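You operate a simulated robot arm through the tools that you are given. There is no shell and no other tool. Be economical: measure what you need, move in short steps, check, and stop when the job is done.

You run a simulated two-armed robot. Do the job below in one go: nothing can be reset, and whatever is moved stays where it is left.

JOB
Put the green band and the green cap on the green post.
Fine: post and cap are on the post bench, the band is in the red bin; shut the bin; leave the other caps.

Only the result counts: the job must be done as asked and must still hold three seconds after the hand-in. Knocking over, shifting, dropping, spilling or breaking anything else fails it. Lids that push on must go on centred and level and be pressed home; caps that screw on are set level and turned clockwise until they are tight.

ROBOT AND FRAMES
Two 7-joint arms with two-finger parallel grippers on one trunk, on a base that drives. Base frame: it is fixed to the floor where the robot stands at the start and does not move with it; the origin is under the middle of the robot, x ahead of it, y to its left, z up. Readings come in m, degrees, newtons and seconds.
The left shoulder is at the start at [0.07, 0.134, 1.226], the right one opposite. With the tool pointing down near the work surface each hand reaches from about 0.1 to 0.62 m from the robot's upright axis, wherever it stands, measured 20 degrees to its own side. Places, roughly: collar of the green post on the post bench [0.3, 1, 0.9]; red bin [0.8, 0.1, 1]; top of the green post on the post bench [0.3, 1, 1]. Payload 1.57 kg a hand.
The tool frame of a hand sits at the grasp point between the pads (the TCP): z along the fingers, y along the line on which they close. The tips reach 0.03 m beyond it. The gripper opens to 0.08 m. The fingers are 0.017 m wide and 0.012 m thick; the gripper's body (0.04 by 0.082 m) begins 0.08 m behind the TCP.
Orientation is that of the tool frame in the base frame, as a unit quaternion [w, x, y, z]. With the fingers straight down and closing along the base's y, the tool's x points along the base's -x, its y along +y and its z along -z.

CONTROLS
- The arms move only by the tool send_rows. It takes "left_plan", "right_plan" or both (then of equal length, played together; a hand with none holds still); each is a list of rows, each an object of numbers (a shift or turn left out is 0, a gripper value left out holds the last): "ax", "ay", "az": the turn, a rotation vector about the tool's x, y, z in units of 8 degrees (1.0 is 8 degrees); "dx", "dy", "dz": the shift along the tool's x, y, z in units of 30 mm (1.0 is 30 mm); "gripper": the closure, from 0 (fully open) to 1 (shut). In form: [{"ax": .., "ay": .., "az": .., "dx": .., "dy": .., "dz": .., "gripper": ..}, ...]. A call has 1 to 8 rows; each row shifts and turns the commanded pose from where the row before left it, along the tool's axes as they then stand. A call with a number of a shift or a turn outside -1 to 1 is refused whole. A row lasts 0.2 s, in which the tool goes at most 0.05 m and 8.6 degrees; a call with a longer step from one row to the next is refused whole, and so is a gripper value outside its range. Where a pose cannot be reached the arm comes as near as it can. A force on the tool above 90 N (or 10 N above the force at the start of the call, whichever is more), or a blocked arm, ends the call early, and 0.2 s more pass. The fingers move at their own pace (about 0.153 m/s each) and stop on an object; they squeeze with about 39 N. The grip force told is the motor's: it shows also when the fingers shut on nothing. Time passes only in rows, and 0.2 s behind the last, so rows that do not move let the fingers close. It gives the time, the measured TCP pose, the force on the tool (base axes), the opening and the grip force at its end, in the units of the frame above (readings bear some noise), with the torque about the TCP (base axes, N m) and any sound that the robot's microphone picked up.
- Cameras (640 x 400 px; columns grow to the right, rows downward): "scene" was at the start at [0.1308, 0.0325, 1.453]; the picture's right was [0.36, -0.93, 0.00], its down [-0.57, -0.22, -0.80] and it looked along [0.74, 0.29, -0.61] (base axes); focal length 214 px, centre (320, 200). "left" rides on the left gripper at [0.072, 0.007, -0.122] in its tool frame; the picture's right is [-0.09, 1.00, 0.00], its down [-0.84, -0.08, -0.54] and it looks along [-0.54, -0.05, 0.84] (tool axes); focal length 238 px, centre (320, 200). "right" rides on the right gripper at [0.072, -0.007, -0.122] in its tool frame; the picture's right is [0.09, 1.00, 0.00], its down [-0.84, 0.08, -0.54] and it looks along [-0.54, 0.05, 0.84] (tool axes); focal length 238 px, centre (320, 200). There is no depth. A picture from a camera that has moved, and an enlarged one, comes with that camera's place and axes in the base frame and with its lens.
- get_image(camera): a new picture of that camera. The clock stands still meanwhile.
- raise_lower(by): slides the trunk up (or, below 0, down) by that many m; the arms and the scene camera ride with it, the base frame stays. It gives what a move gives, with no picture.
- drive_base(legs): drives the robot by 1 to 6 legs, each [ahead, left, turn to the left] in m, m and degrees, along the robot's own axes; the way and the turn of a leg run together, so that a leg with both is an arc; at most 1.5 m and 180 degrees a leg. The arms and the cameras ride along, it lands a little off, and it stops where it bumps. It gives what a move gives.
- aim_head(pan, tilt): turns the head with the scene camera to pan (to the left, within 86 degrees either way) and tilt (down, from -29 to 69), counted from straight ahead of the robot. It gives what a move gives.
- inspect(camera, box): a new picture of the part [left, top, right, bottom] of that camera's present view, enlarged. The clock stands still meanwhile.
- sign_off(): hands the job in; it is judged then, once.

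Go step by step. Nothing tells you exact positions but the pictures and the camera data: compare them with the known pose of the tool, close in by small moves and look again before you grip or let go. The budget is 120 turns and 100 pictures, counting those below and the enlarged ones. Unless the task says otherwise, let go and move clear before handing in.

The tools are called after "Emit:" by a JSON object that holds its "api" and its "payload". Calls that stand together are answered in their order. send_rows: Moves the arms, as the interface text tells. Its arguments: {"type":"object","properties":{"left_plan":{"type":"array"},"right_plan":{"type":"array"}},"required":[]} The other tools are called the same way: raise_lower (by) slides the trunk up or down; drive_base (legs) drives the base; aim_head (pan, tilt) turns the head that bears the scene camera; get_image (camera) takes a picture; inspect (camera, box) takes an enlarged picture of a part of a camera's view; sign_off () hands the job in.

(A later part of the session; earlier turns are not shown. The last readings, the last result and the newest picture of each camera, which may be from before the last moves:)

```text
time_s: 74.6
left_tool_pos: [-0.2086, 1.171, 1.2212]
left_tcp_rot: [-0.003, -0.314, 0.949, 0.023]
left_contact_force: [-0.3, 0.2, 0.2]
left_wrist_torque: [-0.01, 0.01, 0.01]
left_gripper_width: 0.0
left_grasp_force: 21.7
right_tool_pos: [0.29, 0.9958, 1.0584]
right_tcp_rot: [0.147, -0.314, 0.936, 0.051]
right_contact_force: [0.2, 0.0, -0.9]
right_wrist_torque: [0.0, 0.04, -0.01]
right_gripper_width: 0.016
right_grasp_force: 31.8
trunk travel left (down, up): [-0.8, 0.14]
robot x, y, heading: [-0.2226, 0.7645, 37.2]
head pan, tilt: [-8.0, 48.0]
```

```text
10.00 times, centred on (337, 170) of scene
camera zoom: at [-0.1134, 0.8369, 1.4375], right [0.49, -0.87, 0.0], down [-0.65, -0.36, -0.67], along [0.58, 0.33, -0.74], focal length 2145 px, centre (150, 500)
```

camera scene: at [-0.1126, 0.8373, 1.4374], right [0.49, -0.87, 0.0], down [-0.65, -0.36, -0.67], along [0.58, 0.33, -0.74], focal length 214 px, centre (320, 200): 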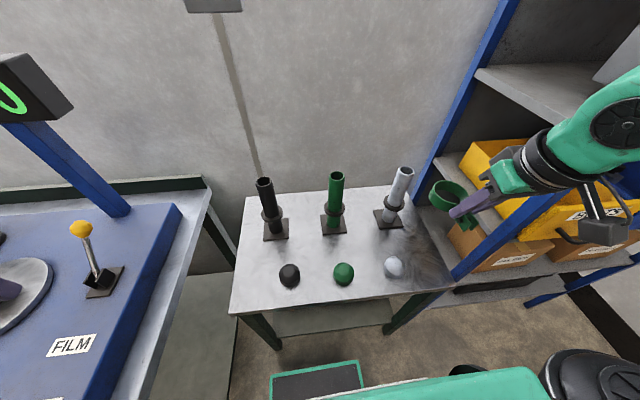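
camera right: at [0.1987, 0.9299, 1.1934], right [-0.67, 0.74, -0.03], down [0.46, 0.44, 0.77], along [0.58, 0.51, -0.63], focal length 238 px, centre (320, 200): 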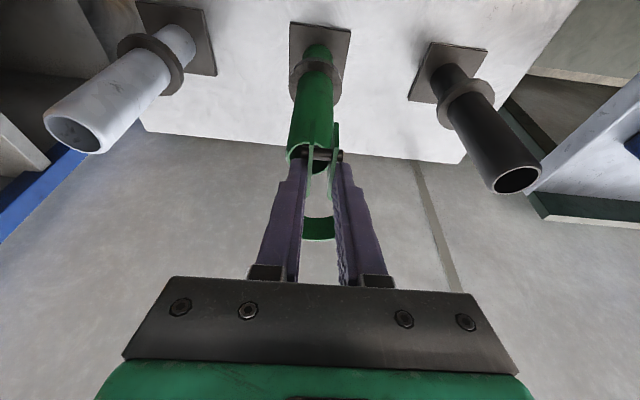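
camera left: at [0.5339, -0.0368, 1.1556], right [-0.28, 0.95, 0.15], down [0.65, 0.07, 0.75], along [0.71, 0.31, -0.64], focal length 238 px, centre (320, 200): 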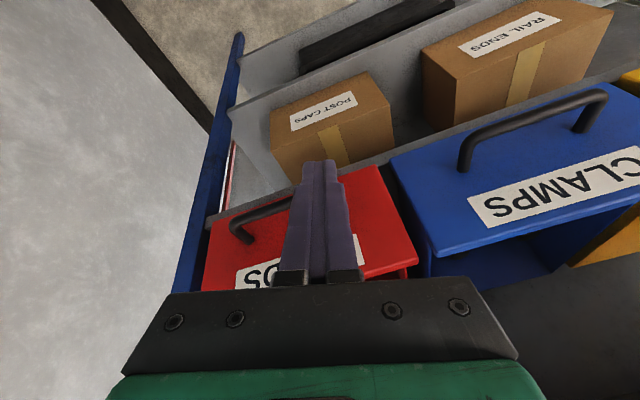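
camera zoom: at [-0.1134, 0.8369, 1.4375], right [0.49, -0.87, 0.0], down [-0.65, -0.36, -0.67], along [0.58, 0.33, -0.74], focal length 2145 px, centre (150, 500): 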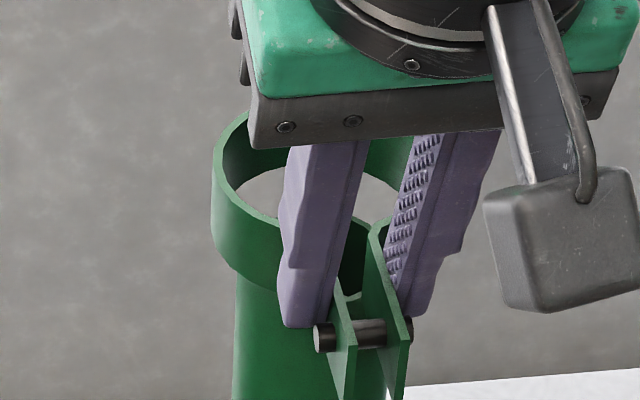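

Both views say the ring should go about 2 mm right. I'll do that and lower 20 mm gently, watching the force.

Emit:
{"api": "send_rows", "payload": {"right_plan": [{"dy": -0.07}, {"dx": 0.0515, "dz": 0.1585}, {"dx": 0.0515, "dz": 0.1585}, {"dx": 0.0515, "dz": 0.1585}, {"dx": 0.0515, "dz": 0.1585}, {}]}}

Emit:
{"api": "inspect", "payload": {"camera": "right", "box": [240, 80, 400, 260]}}

Emit:
{"api": "inspect", "payload": {"camera": "scene", "box": [305, 160, 369, 200]}}

```text
time_s: 76.0
left_tool_pos: [-0.2107, 1.1705, 1.2208]
left_tcp_rot: [-0.002, -0.314, 0.949, 0.023]
left_contact_force: [-0.4, -0.1, -0.2]
left_wrist_torque: [-0.02, 0.0, 0.0]
left_gripper_width: 0.0
left_grasp_force: 21.1
right_tool_pos: [0.2859, 0.9914, 1.0389]
right_tcp_rot: [0.148, -0.316, 0.936, 0.051]
right_contact_force: [-9.0, -2.1, -2.7]
right_wrist_torque: [-0.15, 0.25, 0.12]
right_gripper_width: 0.0161
right_grasp_force: 31.3
trunk travel left (down, up): [-0.8, 0.14]
robot x, y, heading: [-0.2254, 0.7673, 37.2]
head pan, tilt: [-8.0, 48.0]
```

```text
2.22 times, centred on (320, 170) of right
camera zoom: at [0.2058, 0.921, 1.1326], right [-0.67, 0.74, -0.03], down [0.46, 0.44, 0.77], along [0.58, 0.51, -0.63], focal length 530 px, centre (320, 267)
```

zoom: 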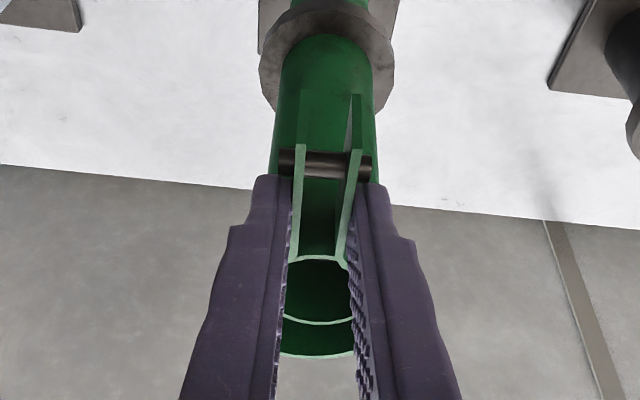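

```text
10.00 times, centred on (337, 180) of scene
camera zoom: at [-0.1168, 0.8362, 1.4376], right [0.49, -0.87, 0.0], down [-0.65, -0.36, -0.67], along [0.59, 0.33, -0.74], focal length 2145 px, centre (150, 400)
```

zoom: 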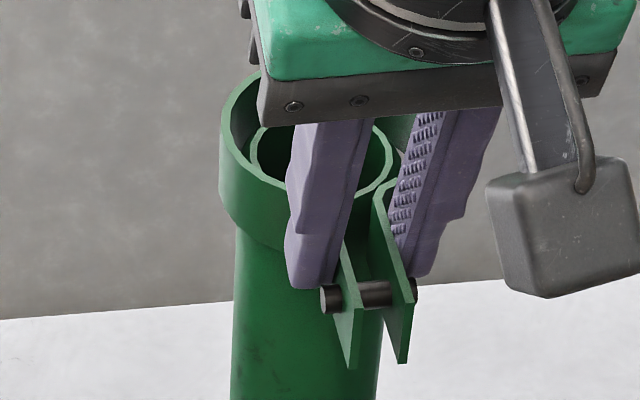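

The ring has slipped over the post top, resting slightly against its front. I'll shift back 4 mm to relieve that and lower steadily.

Emit:
{"api": "send_rows", "payload": {"right_plan": [{"dx": 0.127, "dz": -0.041}, {"dx": 0.155, "dz": 0.476}, {"dx": 0.155, "dz": 0.476}, {"dx": 0.155, "dz": 0.476}, {}]}}

Emit:
{"api": "inspect", "payload": {"camera": "scene", "box": [290, 150, 386, 230]}}

```text
time_s: 77.2
left_tool_pos: [-0.2091, 1.1712, 1.221]
left_tcp_rot: [-0.003, -0.314, 0.949, 0.022]
left_contact_force: [0.0, 0.3, 0.6]
left_wrist_torque: [0.0, 0.01, 0.01]
left_gripper_width: 0.0
left_grasp_force: 21.4
right_tool_pos: [0.2861, 0.9902, 0.995]
right_tcp_rot: [0.148, -0.314, 0.936, 0.051]
right_contact_force: [-3.2, 1.1, 0.0]
right_wrist_torque: [0.03, 0.05, 0.08]
right_gripper_width: 0.0163
right_grasp_force: 31.8
trunk travel left (down, up): [-0.8, 0.14]
robot x, y, heading: [-0.2225, 0.7686, 37.1]
head pan, tilt: [-8.0, 48.0]
```

```text
5.00 times, centred on (338, 190) of scene
camera zoom: at [-0.1144, 0.8373, 1.4376], right [0.49, -0.87, 0.0], down [-0.65, -0.36, -0.67], along [0.59, 0.33, -0.74], focal length 1072 px, centre (230, 250)
```

zoom: 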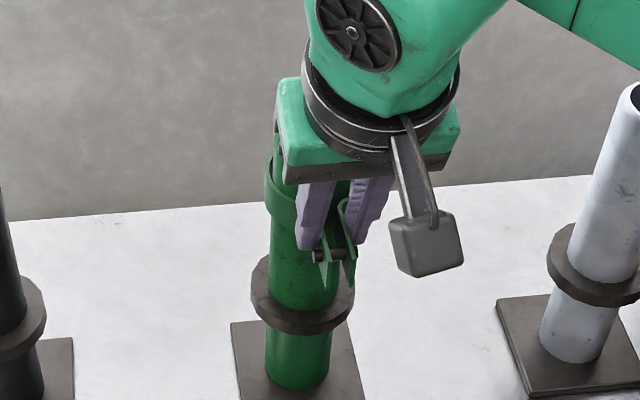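

The ring is sliding down cleanly. I'll continue toward the collar.

Emit:
{"api": "send_rows", "payload": {"right_plan": [{"dx": 0.19, "dz": 0.46}, {"dx": 0.155, "dz": 0.476}, {"dx": 0.155, "dz": 0.476}, {"dx": 0.155, "dz": 0.476}, {"dx": 0.1, "dz": 0.317}, {}]}}

Emit:
{"api": "inspect", "payload": {"camera": "scene", "box": [290, 160, 386, 240]}}

```text
time_s: 78.6
left_tool_pos: [-0.207, 1.1713, 1.221]
left_tcp_rot: [-0.003, -0.314, 0.949, 0.023]
left_contact_force: [0.0, 0.4, 0.8]
left_wrist_torque: [-0.01, -0.03, 0.02]
left_gripper_width: 0.0
left_grasp_force: 21.7
right_tool_pos: [0.2854, 0.9889, 0.9219]
right_tcp_rot: [0.147, -0.315, 0.936, 0.052]
right_contact_force: [0.0, -0.2, -0.4]
right_wrist_torque: [-0.02, 0.04, 0.0]
right_gripper_width: 0.0165
right_grasp_force: 32.2
trunk travel left (down, up): [-0.8, 0.14]
robot x, y, heading: [-0.2181, 0.7657, 37.2]
head pan, tilt: [-8.0, 48.0]
```

```text
5.00 times, centred on (338, 200) of scene
camera zoom: at [-0.1129, 0.837, 1.4374], right [0.49, -0.87, 0.0], down [-0.65, -0.36, -0.67], along [0.58, 0.33, -0.74], focal length 1072 px, centre (230, 200)
```

zoom: 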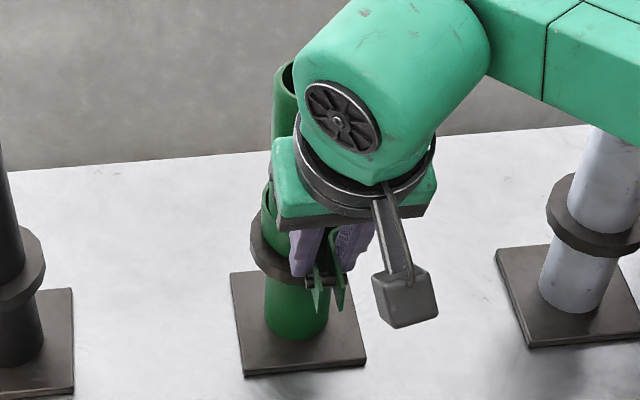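

The ring is just above the collar (bottom at about z 0.889). The forearm crosses near the grey post in view, so I'll check clearance before the last bit.

Emit:
{"api": "get_image", "payload": {"camera": "scene"}}

Emit:
{"api": "get_image", "payload": {"camera": "left"}}

Emit:
{"api": "get_image", "payload": {"camera": "right"}}

```text
36 pictures are left
camera scene: at [-0.1129, 0.837, 1.4374], right [0.49, -0.87, 0.0], down [-0.65, -0.36, -0.67], along [0.58, 0.33, -0.74], focal length 214 px, centre (320, 200)
```

scene: 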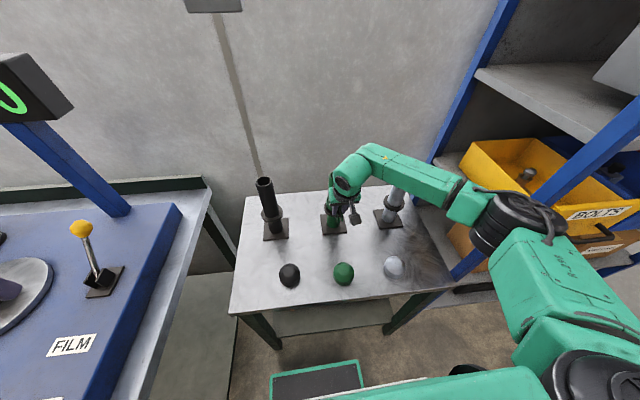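

```text
35 pictures are left
camera left: at [-0.2672, 1.1284, 1.3435], right [-0.52, 0.85, 0.05], down [0.73, 0.41, 0.54], along [0.45, 0.32, -0.84], focal length 238 px, centre (320, 200)
```

left: 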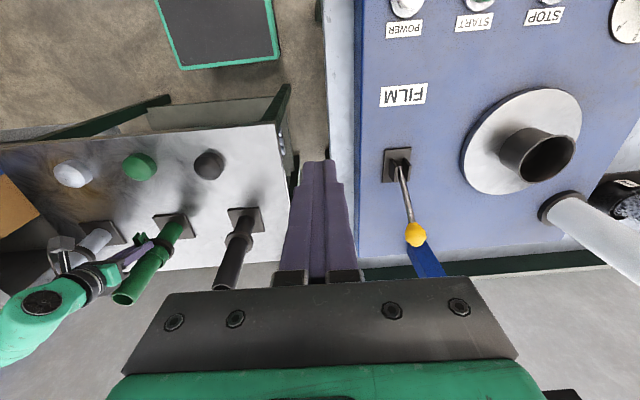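

```text
34 pictures are left
camera right: at [0.2053, 0.9194, 1.0156], right [-0.67, 0.74, -0.03], down [0.46, 0.44, 0.77], along [0.58, 0.51, -0.63], focal length 238 px, centre (320, 200)
```

right: 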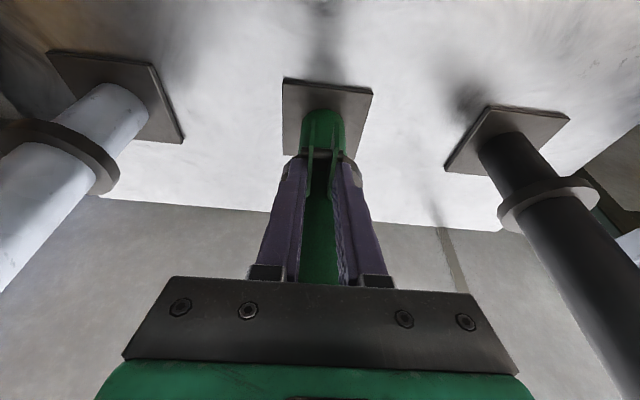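

From above, the arm passes over the grey post with room (links at z>1.08, post top 1.016). I'll lower in small steps until the band meets the collar.

Emit:
{"api": "send_rows", "payload": {"right_plan": [{"dx": 0.041, "dz": 0.127}, {"dx": 0.041, "dz": 0.127}, {"dx": 0.041, "dz": 0.127}, {}]}}

```text
time_s: 79.6
left_tool_pos: [-0.2101, 1.17, 1.2226]
left_tcp_rot: [-0.002, -0.314, 0.949, 0.024]
left_contact_force: [-0.3, -0.2, 0.0]
left_wrist_torque: [0.0, 0.0, -0.01]
left_gripper_width: 0.0
left_grasp_force: 21.7
right_tool_pos: [0.2864, 0.9893, 0.9152]
right_tcp_rot: [0.151, -0.314, 0.936, 0.053]
right_contact_force: [5.7, 0.5, 25.6]
right_wrist_torque: [0.19, -0.48, -0.01]
right_gripper_width: 0.0167
right_grasp_force: 31.6
trunk travel left (down, up): [-0.8, 0.14]
robot x, y, heading: [-0.2201, 0.7653, 36.9]
head pan, tilt: [-8.0, 48.0]
```

The band is on the collar (25 N up at TCP z=0.915). I'll ease the load, open, and check before backing out.

Emit:
{"api": "send_rows", "payload": {"right_plan": [{"dx": -0.055, "dz": -0.17}, {}, {"gripper": 0.75}, {"gripper": 0.45}, {}, {}]}}

Emit:
{"api": "inspect", "payload": {"camera": "right", "box": [220, 60, 420, 290]}}

```text
time_s: 81.0
left_tool_pos: [-0.2089, 1.1716, 1.2204]
left_tcp_rot: [-0.004, -0.314, 0.949, 0.023]
left_contact_force: [-0.1, -0.1, -0.5]
left_wrist_torque: [0.04, 0.01, 0.0]
left_gripper_width: 0.0
left_grasp_force: 21.6
right_tool_pos: [0.2859, 0.9899, 0.9163]
right_tcp_rot: [0.147, -0.314, 0.936, 0.052]
right_contact_force: [0.6, -0.1, -0.8]
right_wrist_torque: [-0.01, 0.0, 0.01]
right_gripper_width: 0.0441
right_grasp_force: 0.1
trunk travel left (down, up): [-0.8, 0.14]
robot x, y, heading: [-0.2221, 0.7694, 37.0]
head pan, tilt: [-8.0, 48.0]
```

```text
1.74 times, centred on (320, 175) of right
camera zoom: at [0.2051, 0.9191, 1.01], right [-0.67, 0.74, -0.03], down [0.46, 0.44, 0.77], along [0.58, 0.51, -0.63], focal length 414 px, centre (320, 244)
```

zoom: 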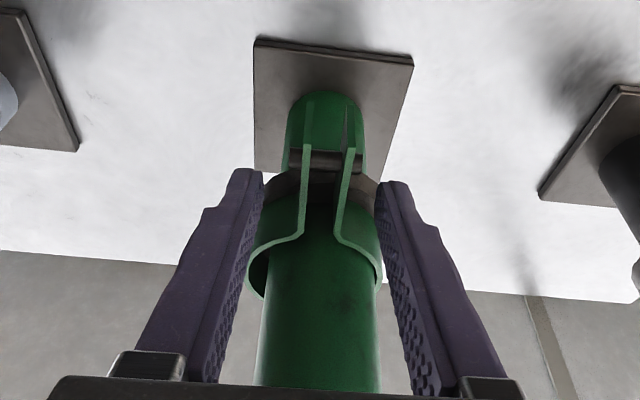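

The band sits on the collar with the fingers free. I'll back out up along the fingers, straighten the hand, and look at band and cap.

Emit:
{"api": "send_rows", "payload": {"right_plan": [{"dz": -0.6}, {"dz": -1}, {"dz": -1}, {"dz": -1}, {"dz": -1}, {"dx": 0.8, "dz": -1}, {"dx": 1, "dz": -0.6}, {"dx": 1}]}}

Emit:
{"api": "send_rows", "payload": {"right_plan": [{"ay": 0.75, "dx": 0.8}, {"ay": 0.75, "dx": 0.6}, {"ay": 0.75}]}}

Emit:
{"api": "get_image", "payload": {"camera": "right"}}

Emit:
{"api": "inspect", "payload": {"camera": "scene", "box": [260, 150, 420, 300]}}

```text
time_s: 82.8
left_tool_pos: [-0.2088, 1.171, 1.2217]
left_tcp_rot: [-0.003, -0.314, 0.949, 0.023]
left_contact_force: [-0.2, -1.2, -0.2]
left_wrist_torque: [0.0, 0.0, -0.02]
left_gripper_width: 0.0001
left_grasp_force: 21.6
right_tool_pos: [0.1747, 0.9087, 1.0695]
right_tcp_rot: [0.147, -0.315, 0.936, 0.052]
right_contact_force: [0.1, -0.3, 0.5]
right_wrist_torque: [0.01, -0.04, -0.01]
right_gripper_width: 0.0442
right_grasp_force: 0.0
trunk travel left (down, up): [-0.8, 0.14]
robot x, y, heading: [-0.2254, 0.7687, 37.2]
head pan, tilt: [-8.0, 48.0]
```

```text
time_s: 83.6
left_tool_pos: [-0.2065, 1.1725, 1.2212]
left_tcp_rot: [-0.004, -0.314, 0.949, 0.023]
left_contact_force: [-0.1, 0.2, -0.8]
left_wrist_torque: [0.0, 0.03, 0.0]
left_gripper_width: 0.0
left_grasp_force: 21.7
right_tool_pos: [0.1446, 0.8834, 1.0566]
right_tcp_rot: [-0.002, -0.318, 0.948, 0.0]
right_contact_force: [0.4, 0.4, -0.5]
right_wrist_torque: [-0.03, 0.03, -0.02]
right_gripper_width: 0.044
right_grasp_force: 0.0
trunk travel left (down, up): [-0.8, 0.14]
robot x, y, heading: [-0.2238, 0.7676, 37.2]
head pan, tilt: [-8.0, 48.0]
```

```text
32 pictures are left
camera right: at [0.0905, 0.835, 1.1789], right [-0.67, 0.74, 0.0], down [0.62, 0.57, 0.54], along [0.4, 0.37, -0.84], focal length 238 px, centre (320, 200)
```

right: 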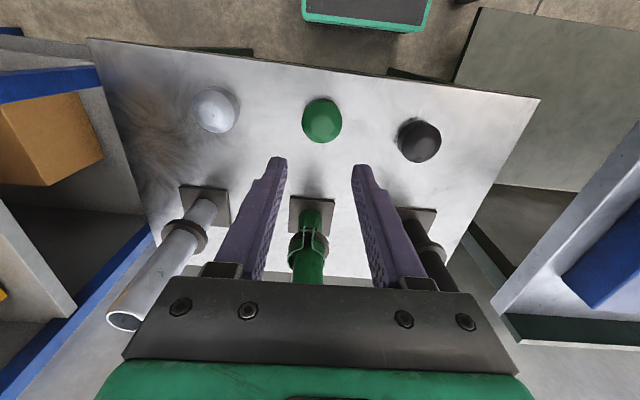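

```text
2.67 times, centred on (340, 225) of scene
camera zoom: at [-0.1123, 0.8381, 1.4373], right [0.49, -0.87, 0.0], down [-0.65, -0.36, -0.67], along [0.58, 0.33, -0.74], focal length 572 px, centre (267, 133)
```

zoom: 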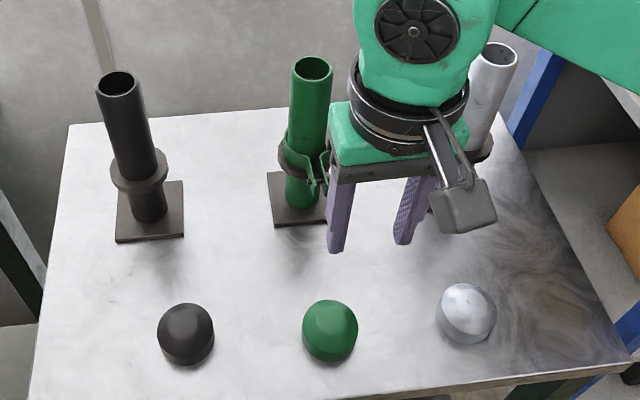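

The band is seated properly. The green cap is a round dome about 60 mm wide near [0.17, 0.914]. I'll open fully, centre above it and go down to z 0.88 for a close look.

Emit:
{"api": "send_rows", "payload": {"right_plan": [{"dx": -0.65, "dy": 0.15, "gripper": 0}, {"dx": -0.62, "dy": 0.15, "dz": 0.5}, {"dz": 1}, {"dz": 1}, {"dz": 1}, {"dz": 1}, {"dz": 1}, {}]}}

Emit:
{"api": "get_image", "payload": {"camera": "right"}}

Emit:
{"api": "inspect", "payload": {"camera": "scene", "box": [290, 200, 410, 300]}}

```text
time_s: 85.4
left_tool_pos: [-0.2084, 1.1726, 1.2219]
left_tcp_rot: [-0.002, -0.314, 0.949, 0.023]
left_contact_force: [0.3, -0.2, 0.8]
left_wrist_torque: [0.0, 0.02, 0.0]
left_gripper_width: 0.0001
left_grasp_force: 21.6
right_tool_pos: [0.1682, 0.9121, 0.8904]
right_tcp_rot: [-0.001, -0.319, 0.948, 0.002]
right_contact_force: [0.0, -1.3, -0.1]
right_wrist_torque: [-0.01, -0.06, -0.02]
right_gripper_width: 0.0799
right_grasp_force: 0.1
trunk travel left (down, up): [-0.8, 0.14]
robot x, y, heading: [-0.2215, 0.7663, 36.9]
head pan, tilt: [-8.0, 48.0]
```

```text
30 pictures are left
camera right: at [0.1142, 0.8624, 1.0125], right [-0.67, 0.74, 0.0], down [0.62, 0.57, 0.54], along [0.4, 0.37, -0.84], focal length 238 px, centre (320, 200)
```

right: 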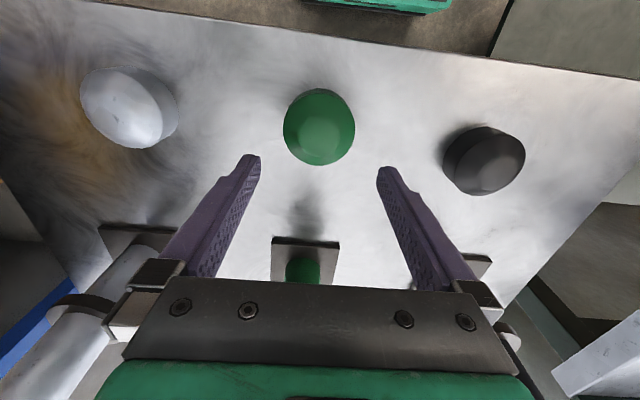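

```text
4.00 times, centred on (350, 250) of scene
camera zoom: at [-0.1133, 0.8371, 1.4375], right [0.49, -0.87, 0.0], down [-0.65, -0.36, -0.67], along [0.58, 0.33, -0.74], focal length 858 px, centre (200, 0)
```

zoom: 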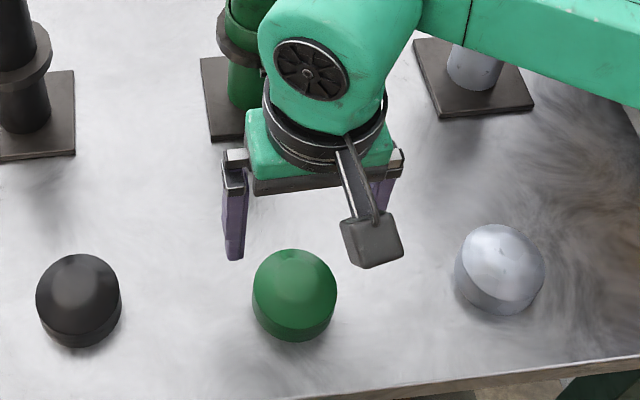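

Widths suggest the cap is about 64 mm across with its rim near z=0.80. I'll go 3 cm lower and look again to pin down its place.

Emit:
{"api": "send_rows", "payload": {"right_plan": [{"dz": 0.5}, {"dz": 0.5}, {}]}}

Emit:
{"api": "get_image", "payload": {"camera": "right"}}

```text
time_s: 86.2
left_tool_pos: [-0.207, 1.1719, 1.2219]
left_tcp_rot: [-0.003, -0.314, 0.949, 0.023]
left_contact_force: [-0.2, 0.9, -0.3]
left_wrist_torque: [-0.01, 0.04, 0.02]
left_gripper_width: 0.0002
left_grasp_force: 21.1
right_tool_pos: [0.1674, 0.9128, 0.863]
right_tcp_rot: [-0.001, -0.319, 0.948, 0.001]
right_contact_force: [-0.3, -0.2, -0.5]
right_wrist_torque: [-0.02, -0.01, 0.01]
right_gripper_width: 0.0798
right_grasp_force: 0.1
trunk travel left (down, up): [-0.8, 0.14]
robot x, y, heading: [-0.2245, 0.7682, 37.0]
head pan, tilt: [-8.0, 48.0]
```

```text
28 pictures are left
camera right: at [0.1141, 0.8625, 0.9842], right [-0.67, 0.74, 0.0], down [0.62, 0.57, 0.54], along [0.4, 0.37, -0.84], focal length 238 px, centre (320, 200)
```

right: 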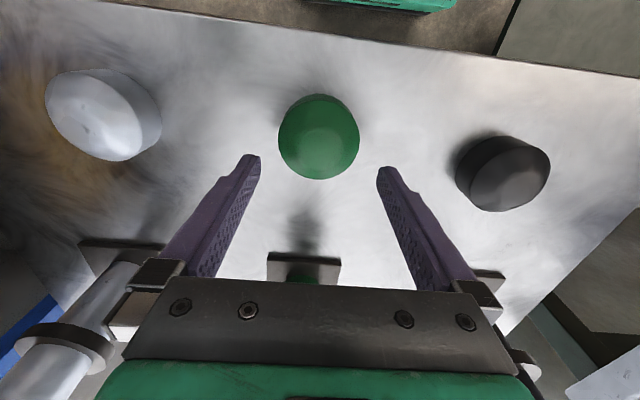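

The cap's centre is at about [0.160, 0.903], z of about 0.795, 66 mm across. I'll shift back 11 mm, then go down around it.

Emit:
{"api": "send_rows", "payload": {"right_plan": [{"dx": 0.38, "dy": -0.1}, {"dz": 0.6}, {"dz": 0.6}, {"dz": 0.5}, {}]}}

Emit:
{"api": "get_image", "payload": {"camera": "right"}}

Emit:
{"api": "inspect", "payload": {"camera": "scene", "box": [290, 200, 410, 300]}}

```text
time_s: 87.4
left_tool_pos: [-0.2086, 1.1704, 1.2219]
left_tcp_rot: [-0.003, -0.314, 0.949, 0.023]
left_contact_force: [0.7, -0.3, 0.3]
left_wrist_torque: [-0.02, 0.0, 0.01]
left_gripper_width: 0.0
left_grasp_force: 21.4
right_tool_pos: [0.1624, 0.9028, 0.8109]
right_tcp_rot: [-0.001, -0.318, 0.948, 0.002]
right_contact_force: [0.9, -2.0, 7.5]
right_wrist_torque: [-0.35, -0.25, -0.02]
right_gripper_width: 0.0797
right_grasp_force: 0.1
trunk travel left (down, up): [-0.8, 0.14]
robot x, y, heading: [-0.2242, 0.7662, 36.9]
head pan, tilt: [-8.0, 48.0]
```

```text
27 pictures are left
camera right: at [0.1079, 0.853, 0.932], right [-0.67, 0.74, 0.0], down [0.62, 0.57, 0.54], along [0.4, 0.37, -0.84], focal length 238 px, centre (320, 200)
```

right: 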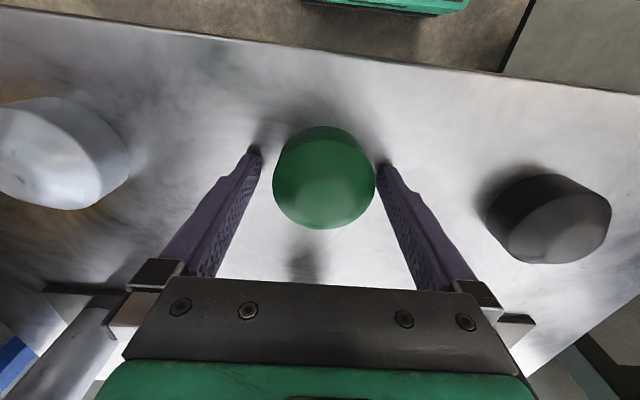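

```text
4.00 times, centred on (350, 250) of scene
camera zoom: at [-0.114, 0.8365, 1.4377], right [0.49, -0.87, 0.0], down [-0.65, -0.36, -0.67], along [0.58, 0.33, -0.74], focal length 858 px, centre (200, 0)
```

zoom: 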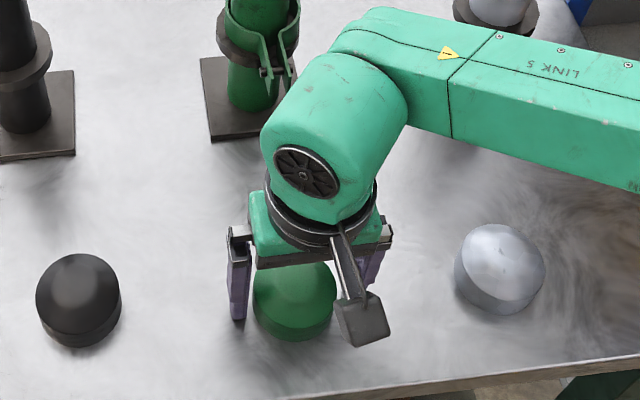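

The right fingertip touches the bench (z of about 0.781) and the cap lies between the fingers. I'll lift 2–3 mm, trim the centre, and close gently.

Emit:
{"api": "send_rows", "payload": {"right_plan": [{"dz": -0.1, "dx": 0.12, "dy": 0.07}, {"gripper": 0.12}, {"gripper": 0.3}, {"gripper": 1}, {}, {}]}}

Emit:
{"api": "get_image", "payload": {"camera": "right"}}

```text
time_s: 88.8
left_tool_pos: [-0.2078, 1.1708, 1.2203]
left_tcp_rot: [-0.003, -0.314, 0.949, 0.023]
left_contact_force: [0.1, 0.1, -0.6]
left_wrist_torque: [0.04, 0.02, 0.02]
left_gripper_width: 0.0001
left_grasp_force: 21.7
right_tool_pos: [0.1591, 0.9013, 0.8143]
right_tcp_rot: [0.0, -0.318, 0.948, 0.001]
right_contact_force: [-0.4, -0.5, -0.7]
right_wrist_torque: [0.0, -0.01, -0.01]
right_gripper_width: 0.0633
right_grasp_force: 38.8
trunk travel left (down, up): [-0.8, 0.14]
robot x, y, heading: [-0.2187, 0.7682, 37.2]
head pan, tilt: [-8.0, 48.0]
```

```text
25 pictures are left
camera right: at [0.1049, 0.8524, 0.9351], right [-0.67, 0.74, 0.0], down [0.62, 0.57, 0.54], along [0.4, 0.37, -0.84], focal length 238 px, centre (320, 200)
```

right: 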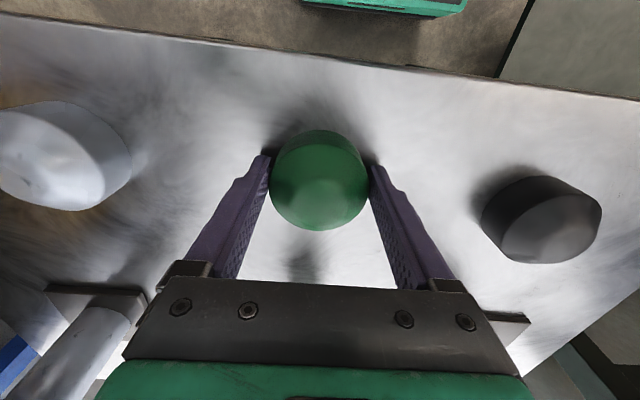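

The cap is held (63 mm, firm). I'll lift it straight up to above post height.

Emit:
{"api": "send_rows", "payload": {"right_plan": [{"dz": -0.5}, {"dz": -1}, {"dz": -1}, {"dz": -1}, {"dz": -1}, {"dz": -1}, {"dz": -1}, {"dz": -1}]}}

Emit:
{"api": "send_rows", "payload": {"right_plan": [{"dz": -1}, {"dz": -0.8}, {"dx": -0.9}, {"dx": -0.9}, {"dx": -0.9}, {"dx": -0.9}, {"dx": -0.9}, {"dx": -0.9}]}}

Emit:
{"api": "inspect", "payload": {"camera": "scene", "box": [280, 100, 408, 212]}}

Emit:
{"api": "get_image", "payload": {"camera": "right"}}

```text
time_s: 90.6
left_tool_pos: [-0.2078, 1.1724, 1.2216]
left_tcp_rot: [-0.004, -0.314, 0.949, 0.022]
left_contact_force: [-0.1, 0.0, 0.9]
left_wrist_torque: [0.05, 0.0, -0.01]
left_gripper_width: 0.0
left_grasp_force: 21.3
right_tool_pos: [0.1566, 0.9001, 1.0376]
right_tcp_rot: [-0.001, -0.318, 0.948, 0.0]
right_contact_force: [-0.5, 0.0, -1.2]
right_wrist_torque: [-0.01, -0.01, 0.01]
right_gripper_width: 0.0635
right_grasp_force: 39.4
trunk travel left (down, up): [-0.8, 0.14]
robot x, y, heading: [-0.2223, 0.7673, 36.9]
head pan, tilt: [-8.0, 48.0]
```

```text
time_s: 92.4
left_tool_pos: [-0.2073, 1.1741, 1.2205]
left_tcp_rot: [-0.003, -0.314, 0.949, 0.023]
left_contact_force: [1.0, 0.7, -0.2]
left_wrist_torque: [-0.03, -0.01, 0.0]
left_gripper_width: 0.0
left_grasp_force: 21.4
right_tool_pos: [0.288, 0.9969, 1.0951]
right_tcp_rot: [-0.001, -0.319, 0.948, 0.001]
right_contact_force: [-0.3, 0.4, -1.1]
right_wrist_torque: [-0.01, -0.01, -0.03]
right_gripper_width: 0.0633
right_grasp_force: 39.0
trunk travel left (down, up): [-0.8, 0.14]
robot x, y, heading: [-0.2204, 0.7695, 37.0]
head pan, tilt: [-8.0, 48.0]
```

```text
3.57 times, centred on (344, 156) of scene
camera zoom: at [-0.113, 0.8384, 1.4374], right [0.49, -0.87, 0.0], down [-0.65, -0.36, -0.67], along [0.58, 0.33, -0.74], focal length 766 px, centre (234, 357)
```

zoom: 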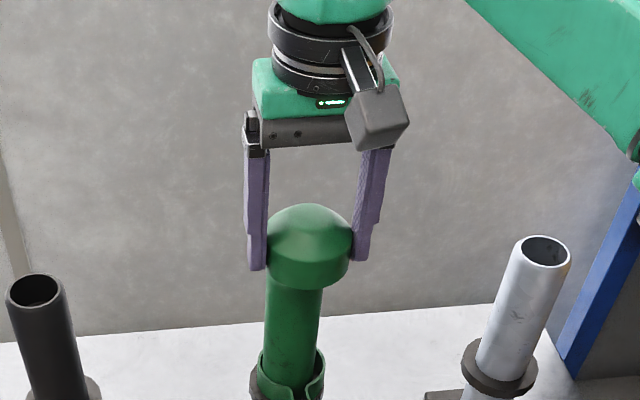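

```text
23 pictures are left
camera right: at [0.2335, 0.9486, 1.2165], right [-0.68, 0.74, 0.0], down [0.62, 0.57, 0.54], along [0.4, 0.37, -0.84], focal length 238 px, centre (320, 200)
```

right: 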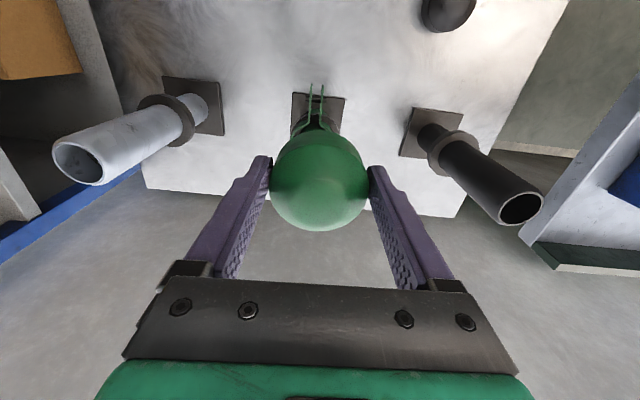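

The cap is level and 4 cm short of the post. I'll move it forward 42 mm and lower to a few mm above the post top, then check alignment.

Emit:
{"api": "send_rows", "payload": {"right_plan": [{"dx": -0.71}, {"dx": -0.71}, {"dz": 0.6}, {"dz": 0.5}, {}]}}

Emit:
{"api": "inspect", "payload": {"camera": "scene", "box": [296, 130, 376, 200]}}

Emit:
{"api": "inspect", "payload": {"camera": "right", "box": [230, 70, 410, 250]}}

```text
time_s: 93.6
left_tool_pos: [-0.2077, 1.1721, 1.2197]
left_tcp_rot: [-0.004, -0.314, 0.949, 0.023]
left_contact_force: [0.0, -0.7, 0.3]
left_wrist_torque: [-0.01, -0.07, -0.01]
left_gripper_width: 0.0
left_grasp_force: 21.4
right_tool_pos: [0.318, 1.0248, 1.0569]
right_tcp_rot: [-0.002, -0.318, 0.948, 0.001]
right_contact_force: [0.2, 0.7, 0.3]
right_wrist_torque: [-0.03, 0.02, 0.02]
right_gripper_width: 0.0635
right_grasp_force: 38.8
trunk travel left (down, up): [-0.8, 0.14]
robot x, y, heading: [-0.2217, 0.7705, 37.1]
head pan, tilt: [-8.0, 48.0]
```

```text
5.71 times, centred on (336, 165) of scene
camera zoom: at [-0.1136, 0.838, 1.4374], right [0.49, -0.87, 0.0], down [-0.65, -0.36, -0.67], along [0.58, 0.33, -0.74], focal length 1226 px, centre (229, 400)
```

zoom: 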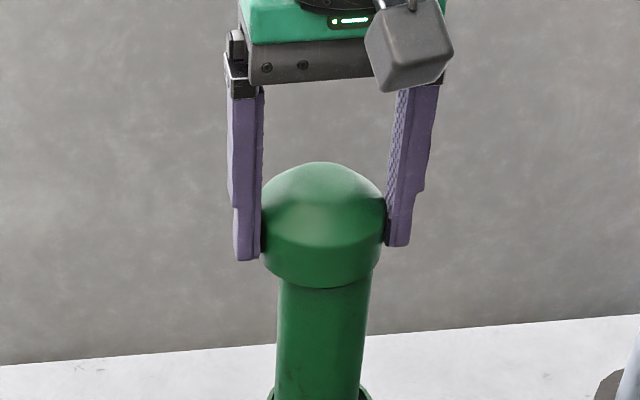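

```text
2.22 times, centred on (320, 160) of right
camera zoom: at [0.2659, 0.9748, 1.1807], right [-0.67, 0.74, 0.0], down [0.62, 0.57, 0.54], along [0.4, 0.37, -0.84], focal length 530 px, centre (320, 289)
```

zoom: 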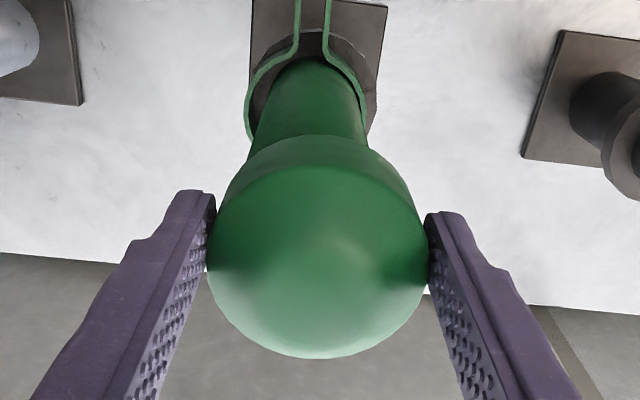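

Both views say the cap sits 4–5 mm too far left relative to the post. I'll correct that, nudge 2 mm forward, and lower until first contact.

Emit:
{"api": "send_rows", "payload": {"right_plan": [{"dy": -0.15, "dx": -0.07}, {}, {"dz": 0.1}, {"dz": 0.1}, {"dz": 0.1}, {"dz": 0.1}, {}]}}

Emit:
{"api": "inspect", "payload": {"camera": "scene", "box": [296, 135, 376, 205]}}

```text
time_s: 95.2
left_tool_pos: [-0.2111, 1.1701, 1.2213]
left_tcp_rot: [-0.002, -0.313, 0.949, 0.023]
left_contact_force: [0.0, -0.6, 0.3]
left_wrist_torque: [-0.01, 0.0, 0.02]
left_gripper_width: 0.0
left_grasp_force: 21.5
right_tool_pos: [0.3222, 1.0207, 1.0473]
right_tcp_rot: [-0.002, -0.319, 0.948, 0.001]
right_contact_force: [-7.7, -6.2, 1.4]
right_wrist_torque: [-0.23, 0.27, 0.03]
right_gripper_width: 0.0633
right_grasp_force: 38.9
trunk travel left (down, up): [-0.8, 0.14]
robot x, y, heading: [-0.2214, 0.7665, 36.8]
head pan, tilt: [-8.0, 48.0]
```

```text
5.71 times, centred on (336, 170) of scene
camera zoom: at [-0.1161, 0.835, 1.4377], right [0.49, -0.87, 0.0], down [-0.65, -0.36, -0.67], along [0.59, 0.33, -0.74], focal length 1226 px, centre (229, 371)
```

zoom: 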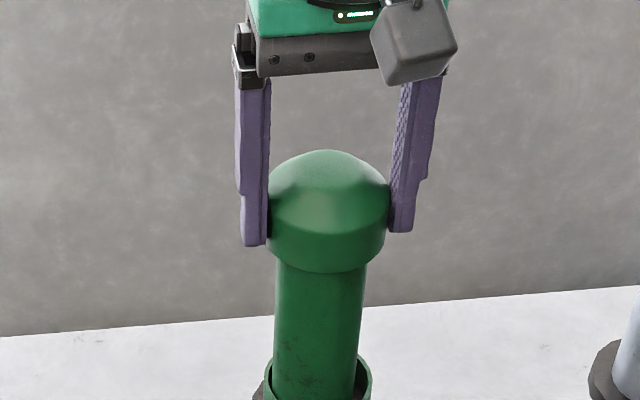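

The skirt has caught round the post top, with the post pressing it back (10 N toward me), so the cap is about 4–5 mm too far forward; sideways it is centred. I'll shift back and lower further.

Emit:
{"api": "send_rows", "payload": {"right_plan": [{"dx": 0.15}, {}, {"dz": 0.1}, {"dz": 0.1}, {}]}}

```text
time_s: 96.4
left_tool_pos: [-0.2081, 1.1719, 1.221]
left_tcp_rot: [-0.003, -0.314, 0.949, 0.023]
left_contact_force: [0.2, -0.5, -0.8]
left_wrist_torque: [-0.04, -0.02, 0.05]
left_gripper_width: 0.0001
left_grasp_force: 21.3
right_tool_pos: [0.3205, 1.0199, 1.0409]
right_tcp_rot: [-0.003, -0.318, 0.948, 0.002]
right_contact_force: [-2.2, -1.1, -1.2]
right_wrist_torque: [-0.06, 0.07, 0.01]
right_gripper_width: 0.0636
right_grasp_force: 38.2
trunk travel left (down, up): [-0.8, 0.14]
robot x, y, heading: [-0.2194, 0.768, 37.2]
head pan, tilt: [-8.0, 48.0]
```

The side force is nearly gone and the cap keeps going down. I'll continue in small steps until it seats.

Emit:
{"api": "send_rows", "payload": {"right_plan": [{"dz": 0.12, "dx": 0.04}, {"dz": 0.12}, {"dz": 0.12}, {"dz": 0.12}, {"dz": 0.12}, {}]}}

Emit:
{"api": "inspect", "payload": {"camera": "scene", "box": [296, 135, 376, 205]}}

```text
time_s: 97.8
left_tool_pos: [-0.211, 1.1696, 1.2228]
left_tcp_rot: [-0.001, -0.313, 0.949, 0.023]
left_contact_force: [0.2, 1.2, -0.1]
left_wrist_torque: [-0.03, -0.03, 0.0]
left_gripper_width: 0.0
left_grasp_force: 21.0
right_tool_pos: [0.3184, 1.0188, 1.0273]
right_tcp_rot: [0.002, -0.318, 0.948, 0.005]
right_contact_force: [9.8, 1.5, 34.8]
right_wrist_torque: [-0.04, -0.22, -0.05]
right_gripper_width: 0.0633
right_grasp_force: 39.0
trunk travel left (down, up): [-0.8, 0.14]
robot x, y, heading: [-0.222, 0.7624, 37.3]
head pan, tilt: [-8.0, 48.0]
```

```text
5.71 times, centred on (336, 170) of scene
camera zoom: at [-0.1169, 0.8344, 1.4383], right [0.49, -0.87, 0.0], down [-0.65, -0.36, -0.67], along [0.59, 0.33, -0.74], focal length 1226 px, centre (229, 371)
```

zoom: 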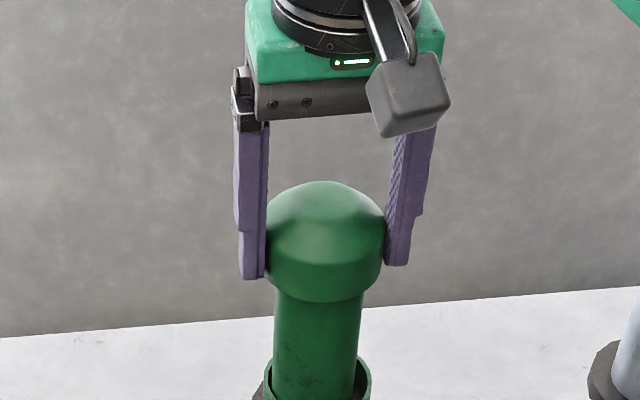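

The cap meets firm resistance (35 N) with about 22 mm of overlap. I'll press a bit harder to see whether it goes home, watching for a sound or drop.

Emit:
{"api": "send_rows", "payload": {"right_plan": [{"dz": 0.08, "dx": 0.06}, {"dz": 0.08}, {}]}}

```text
time_s: 98.6
left_tool_pos: [-0.2123, 1.1689, 1.2217]
left_tcp_rot: [-0.001, -0.314, 0.949, 0.023]
left_contact_force: [-0.1, 0.9, 0.6]
left_wrist_torque: [-0.01, -0.05, 0.01]
left_gripper_width: 0.0
left_grasp_force: 21.3
right_tool_pos: [0.316, 1.0181, 1.0248]
right_tcp_rot: [0.002, -0.318, 0.948, 0.003]
right_contact_force: [6.3, 2.0, 34.7]
right_wrist_torque: [-0.05, -0.18, -0.03]
right_gripper_width: 0.0635
right_grasp_force: 38.7
trunk travel left (down, up): [-0.8, 0.14]
robot x, y, heading: [-0.2271, 0.7688, 37.1]
head pan, tilt: [-8.0, 48.0]
```

The hand sank 2.5 mm at steady force: either the cap is sliding on or the pads are slipping. I'll look.

Emit:
{"api": "inspect", "payload": {"camera": "scene", "box": [296, 135, 376, 205]}}

```text
5.71 times, centred on (336, 170) of scene
camera zoom: at [-0.1181, 0.8345, 1.4381], right [0.49, -0.87, 0.0], down [-0.65, -0.36, -0.67], along [0.59, 0.33, -0.74], focal length 1226 px, centre (229, 371)
```

zoom: 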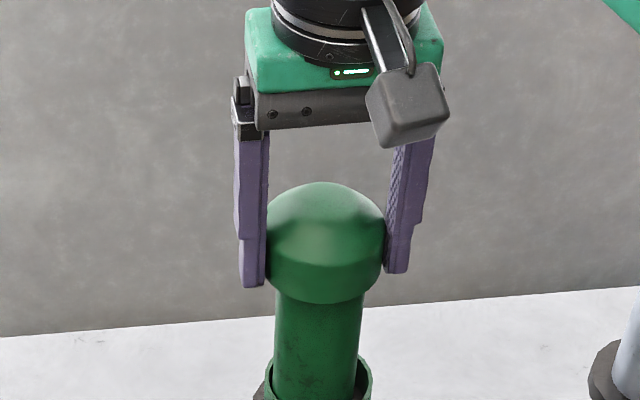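

The cap itself didn't move; the pads slipped. So it may be a screw cap. I'll ease the down force, then turn clockwise about 48° with light pressure and watch torque and height.

Emit:
{"api": "send_rows", "payload": {"right_plan": [{"dz": -0.1}, {"az": 1}, {"az": 1}, {"az": 1}, {"az": 1}, {"az": 1}, {"az": 1}, {}]}}

Emit:
{"api": "inspect", "payload": {"camera": "scene", "box": [296, 135, 376, 205]}}

```text
time_s: 100.4
left_tool_pos: [-0.2098, 1.1715, 1.2206]
left_tcp_rot: [-0.002, -0.314, 0.949, 0.023]
left_contact_force: [0.0, 0.2, 0.0]
left_wrist_torque: [0.0, -0.01, -0.01]
left_gripper_width: 0.0
left_grasp_force: 20.7
right_tool_pos: [0.3164, 1.0194, 1.0245]
right_tcp_rot: [0.0, 0.096, 0.995, 0.001]
right_contact_force: [-1.8, 3.9, 17.5]
right_wrist_torque: [0.08, -0.25, -0.03]
right_gripper_width: 0.0634
right_grasp_force: 39.2
trunk travel left (down, up): [-0.8, 0.14]
robot x, y, heading: [-0.222, 0.7619, 37.1]
head pan, tilt: [-8.0, 48.0]
```

```text
5.71 times, centred on (336, 170) of scene
camera zoom: at [-0.1174, 0.837, 1.4378], right [0.49, -0.87, 0.0], down [-0.65, -0.36, -0.67], along [0.59, 0.33, -0.74], focal length 1226 px, centre (229, 371)
```

zoom: 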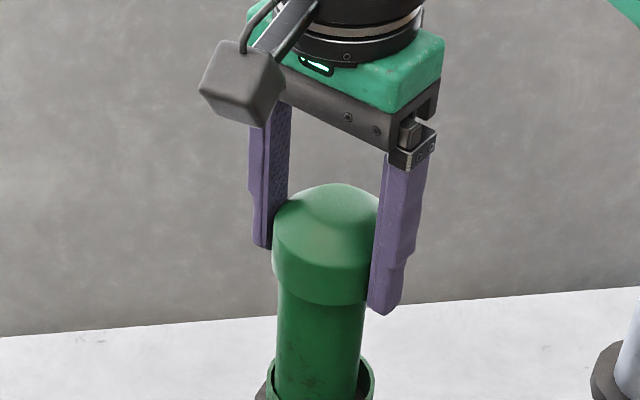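

The turn is free with no thread torque, so it appears to be a push-on cap that needs pressing home. I'll open the fingers and lower the hand so that the palm presses the dome squarely; first 4.5 cm down.

Emit:
{"api": "send_rows", "payload": {"right_plan": [{"dz": -0.06, "gripper": 0.5}, {"gripper": 0}, {}, {"dz": 0.5}, {"dz": 0.5}, {"dz": 0.5}, {}]}}

Emit:
{"api": "inspect", "payload": {"camera": "scene", "box": [296, 135, 376, 205]}}

```text
time_s: 102.0
left_tool_pos: [-0.2086, 1.1719, 1.2208]
left_tcp_rot: [-0.004, -0.313, 0.949, 0.023]
left_contact_force: [0.2, 0.0, -0.7]
left_wrist_torque: [0.0, 0.01, 0.01]
left_gripper_width: 0.0
left_grasp_force: 21.2
right_tool_pos: [0.3197, 1.018, 0.9789]
right_tcp_rot: [-0.001, 0.096, 0.995, 0.002]
right_contact_force: [0.1, -0.1, 0.6]
right_wrist_torque: [0.02, -0.01, -0.01]
right_gripper_width: 0.0799
right_grasp_force: 0.0
trunk travel left (down, up): [-0.8, 0.14]
robot x, y, heading: [-0.2204, 0.7683, 37.1]
head pan, tilt: [-8.0, 48.0]
```

```text
5.71 times, centred on (336, 170) of scene
camera zoom: at [-0.1131, 0.837, 1.4375], right [0.49, -0.87, 0.0], down [-0.65, -0.36, -0.67], along [0.58, 0.33, -0.74], focal length 1226 px, centre (229, 371)
```

zoom: 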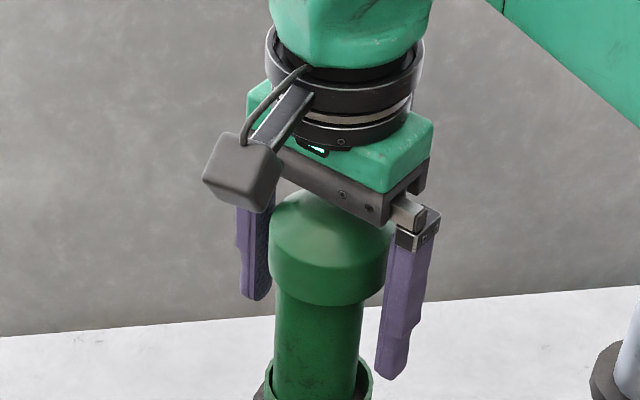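

The cap stays level and centred; the palm is about 1–2 cm above the dome. I'll press down in small steps.

Emit:
{"api": "send_rows", "payload": {"right_plan": [{"dz": 0.2}, {"dz": 0.15}, {"dz": 0.12}, {"dz": 0.12}, {"dz": 0.12}, {}]}}

```text
time_s: 103.4
left_tool_pos: [-0.2091, 1.1709, 1.2224]
left_tcp_rot: [-0.003, -0.314, 0.949, 0.023]
left_contact_force: [-0.4, 0.6, -0.8]
left_wrist_torque: [0.02, -0.01, 0.01]
left_gripper_width: 0.0
left_grasp_force: 21.5
right_tool_pos: [0.318, 1.0199, 0.9605]
right_tcp_rot: [-0.002, 0.094, 0.996, 0.002]
right_contact_force: [2.1, 1.4, 10.0]
right_wrist_torque: [-0.15, 0.1, 0.02]
right_gripper_width: 0.0803
right_grasp_force: 0.1
trunk travel left (down, up): [-0.8, 0.14]
robot x, y, heading: [-0.2234, 0.7616, 37.4]
head pan, tilt: [-8.0, 48.0]
```

Contact at TCP z=0.9605 (10 N). I'll press further, step by step.

Emit:
{"api": "send_rows", "payload": {"right_plan": [{"dz": 0.08}, {"dz": 0.08}, {"dz": 0.08}, {}]}}

```text
time_s: 104.4
left_tool_pos: [-0.214, 1.1681, 1.2221]
left_tcp_rot: [-0.001, -0.314, 0.949, 0.024]
left_contact_force: [-0.5, 0.3, 0.1]
left_wrist_torque: [0.0, -0.01, -0.01]
left_gripper_width: 0.0002
left_grasp_force: 21.0
right_tool_pos: [0.3167, 1.0189, 0.959]
right_tcp_rot: [0.003, 0.095, 0.995, 0.007]
right_contact_force: [14.9, 4.4, 53.6]
right_wrist_torque: [-0.49, 0.66, 0.04]
right_gripper_width: 0.08
right_grasp_force: 0.1
trunk travel left (down, up): [-0.8, 0.14]
robot x, y, heading: [-0.2194, 0.7643, 37.2]
head pan, tilt: [-8.0, 48.0]
```

It holds at 54 N without moving. I'll go on up toward 85 N.

Emit:
{"api": "send_rows", "payload": {"right_plan": [{"dz": 0.08, "dx": 0}, {"dz": 0.07}, {}]}}

```text
time_s: 105.2
left_tool_pos: [-0.2157, 1.1658, 1.2237]
left_tcp_rot: [0.001, -0.314, 0.949, 0.024]
left_contact_force: [-0.3, -1.2, 0.4]
left_wrist_torque: [0.02, 0.0, 0.01]
left_gripper_width: 0.0001
left_grasp_force: 21.1
right_tool_pos: [0.3159, 1.018, 0.9587]
right_tcp_rot: [0.007, 0.094, 0.995, 0.011]
right_contact_force: [17.5, 4.6, 74.5]
right_wrist_torque: [-0.56, 0.88, 0.04]
right_gripper_width: 0.08
right_grasp_force: 0.0
trunk travel left (down, up): [-0.8, 0.14]
robot x, y, heading: [-0.2214, 0.7671, 37.2]
head pan, tilt: [-8.0, 48.0]
```

At 75 N the cap doesn't budge, so it is either home or threaded. I'll decide with a sensitive test: raise to grip height, wind the wrist back, grip with no load, turn clockwise ~96°, and see if the cap pulls the hand down.

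Emit:
{"api": "send_rows", "payload": {"right_plan": [{"dz": -0.4}, {"dz": -0.5}, {"dz": -0.7}, {"dz": -0.8}, {"dx": -0.02}, {}]}}

Emit:
{"api": "send_rows", "payload": {"right_plan": [{"az": -1}, {"az": -1}, {"az": -1}, {"az": -1}, {"az": -1}, {"az": -1}]}}

Emit:
{"api": "send_rows", "payload": {"right_plan": [{"az": -1}, {"az": -1}, {"az": -1}, {"az": -1}, {"az": -1}, {"az": -1}, {}]}}

Emit:
{"api": "get_image", "payload": {"camera": "scene"}}

```text
time_s: 106.6
left_tool_pos: [-0.2089, 1.1712, 1.222]
left_tcp_rot: [-0.003, -0.314, 0.949, 0.023]
left_contact_force: [0.7, -0.9, -0.4]
left_wrist_torque: [-0.01, -0.02, 0.02]
left_gripper_width: 0.0
left_grasp_force: 21.2
right_tool_pos: [0.3196, 1.0169, 1.0166]
right_tcp_rot: [-0.001, 0.094, 0.996, 0.001]
right_contact_force: [0.1, -0.1, -0.3]
right_wrist_torque: [0.0, -0.01, 0.01]
right_gripper_width: 0.0801
right_grasp_force: 0.0
trunk travel left (down, up): [-0.8, 0.14]
robot x, y, heading: [-0.221, 0.7682, 37.0]
head pan, tilt: [-8.0, 48.0]
```

```text
time_s: 108.0
left_tool_pos: [-0.2081, 1.1714, 1.2209]
left_tcp_rot: [-0.004, -0.315, 0.949, 0.023]
left_contact_force: [0.3, 0.2, -0.4]
left_wrist_torque: [-0.02, 0.03, 0.0]
left_gripper_width: 0.0
left_grasp_force: 21.3
right_tool_pos: [0.3188, 1.0192, 1.0178]
right_tcp_rot: [-0.002, -0.321, 0.947, 0.001]
right_contact_force: [-0.3, 0.3, 0.1]
right_wrist_torque: [0.0, 0.02, -0.01]
right_gripper_width: 0.0802
right_grasp_force: 0.0
trunk travel left (down, up): [-0.8, 0.14]
robot x, y, heading: [-0.2233, 0.765, 36.9]
head pan, tilt: [-8.0, 48.0]
```

```text
time_s: 109.6
left_tool_pos: [-0.2073, 1.1717, 1.2208]
left_tcp_rot: [-0.004, -0.314, 0.949, 0.023]
left_contact_force: [-0.3, 0.5, -0.4]
left_wrist_torque: [-0.04, 0.0, -0.04]
left_gripper_width: 0.0
left_grasp_force: 22.3
right_tool_pos: [0.289, 0.979, 1.0199]
right_tcp_rot: [-0.002, -0.477, 0.879, 0.003]
right_contact_force: [0.2, -0.3, 0.0]
right_wrist_torque: [-0.03, 0.0, -0.04]
right_gripper_width: 0.0799
right_grasp_force: 0.1
right hand out of reach, approached as far as the arm can: row 2, 3, 4, 5, 6
trunk travel left (down, up): [-0.8, 0.14]
robot x, y, heading: [-0.2212, 0.7687, 37.0]
head pan, tilt: [-8.0, 48.0]
```

```text
15 pictures are left
camera scene: at [-0.1129, 0.838, 1.4374], right [0.49, -0.87, 0.0], down [-0.65, -0.36, -0.67], along [0.58, 0.33, -0.74], focal length 214 px, centre (320, 200)
```

scene: 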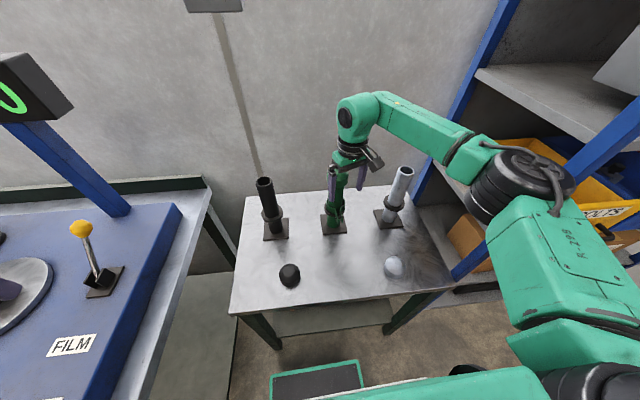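

The wrist cannot wind that far back and the hand drew back some 5 cm; fortunately along the open gap. I'll check the cap.

Emit:
{"api": "inspect", "payload": {"camera": "scene", "box": [296, 135, 392, 235]}}

```text
4.00 times, centred on (344, 185) of scene
camera zoom: at [-0.1129, 0.838, 1.4374], right [0.49, -0.87, 0.0], down [-0.65, -0.36, -0.67], along [0.58, 0.33, -0.74], focal length 858 px, centre (224, 260)
```

zoom: 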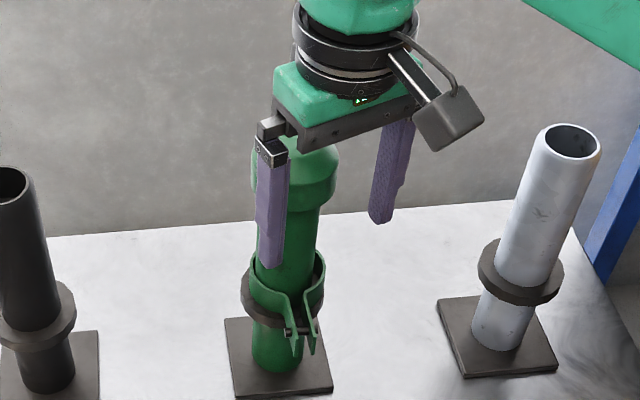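

The cap is still on and level, and the band is undisturbed. I'll bring the wrist back to its normal heading and re-check the hand pose.

Emit:
{"api": "send_rows", "payload": {"right_plan": [{"az": 1}, {"az": 1}, {"az": 0.5}, {}]}}

```text
time_s: 110.6
left_tool_pos: [-0.2086, 1.1704, 1.2213]
left_tcp_rot: [-0.003, -0.314, 0.949, 0.023]
left_contact_force: [-0.1, -0.7, 0.2]
left_wrist_torque: [0.0, 0.02, 0.0]
left_gripper_width: 0.0
left_grasp_force: 20.9
right_tool_pos: [0.2895, 0.9761, 1.0196]
right_tcp_rot: [-0.002, -0.317, 0.948, 0.003]
right_contact_force: [0.0, -0.3, 0.4]
right_wrist_torque: [-0.03, -0.03, 0.0]
right_gripper_width: 0.08
right_grasp_force: 0.1
trunk travel left (down, up): [-0.8, 0.14]
robot x, y, heading: [-0.2236, 0.7656, 37.0]
head pan, tilt: [-8.0, 48.0]
```

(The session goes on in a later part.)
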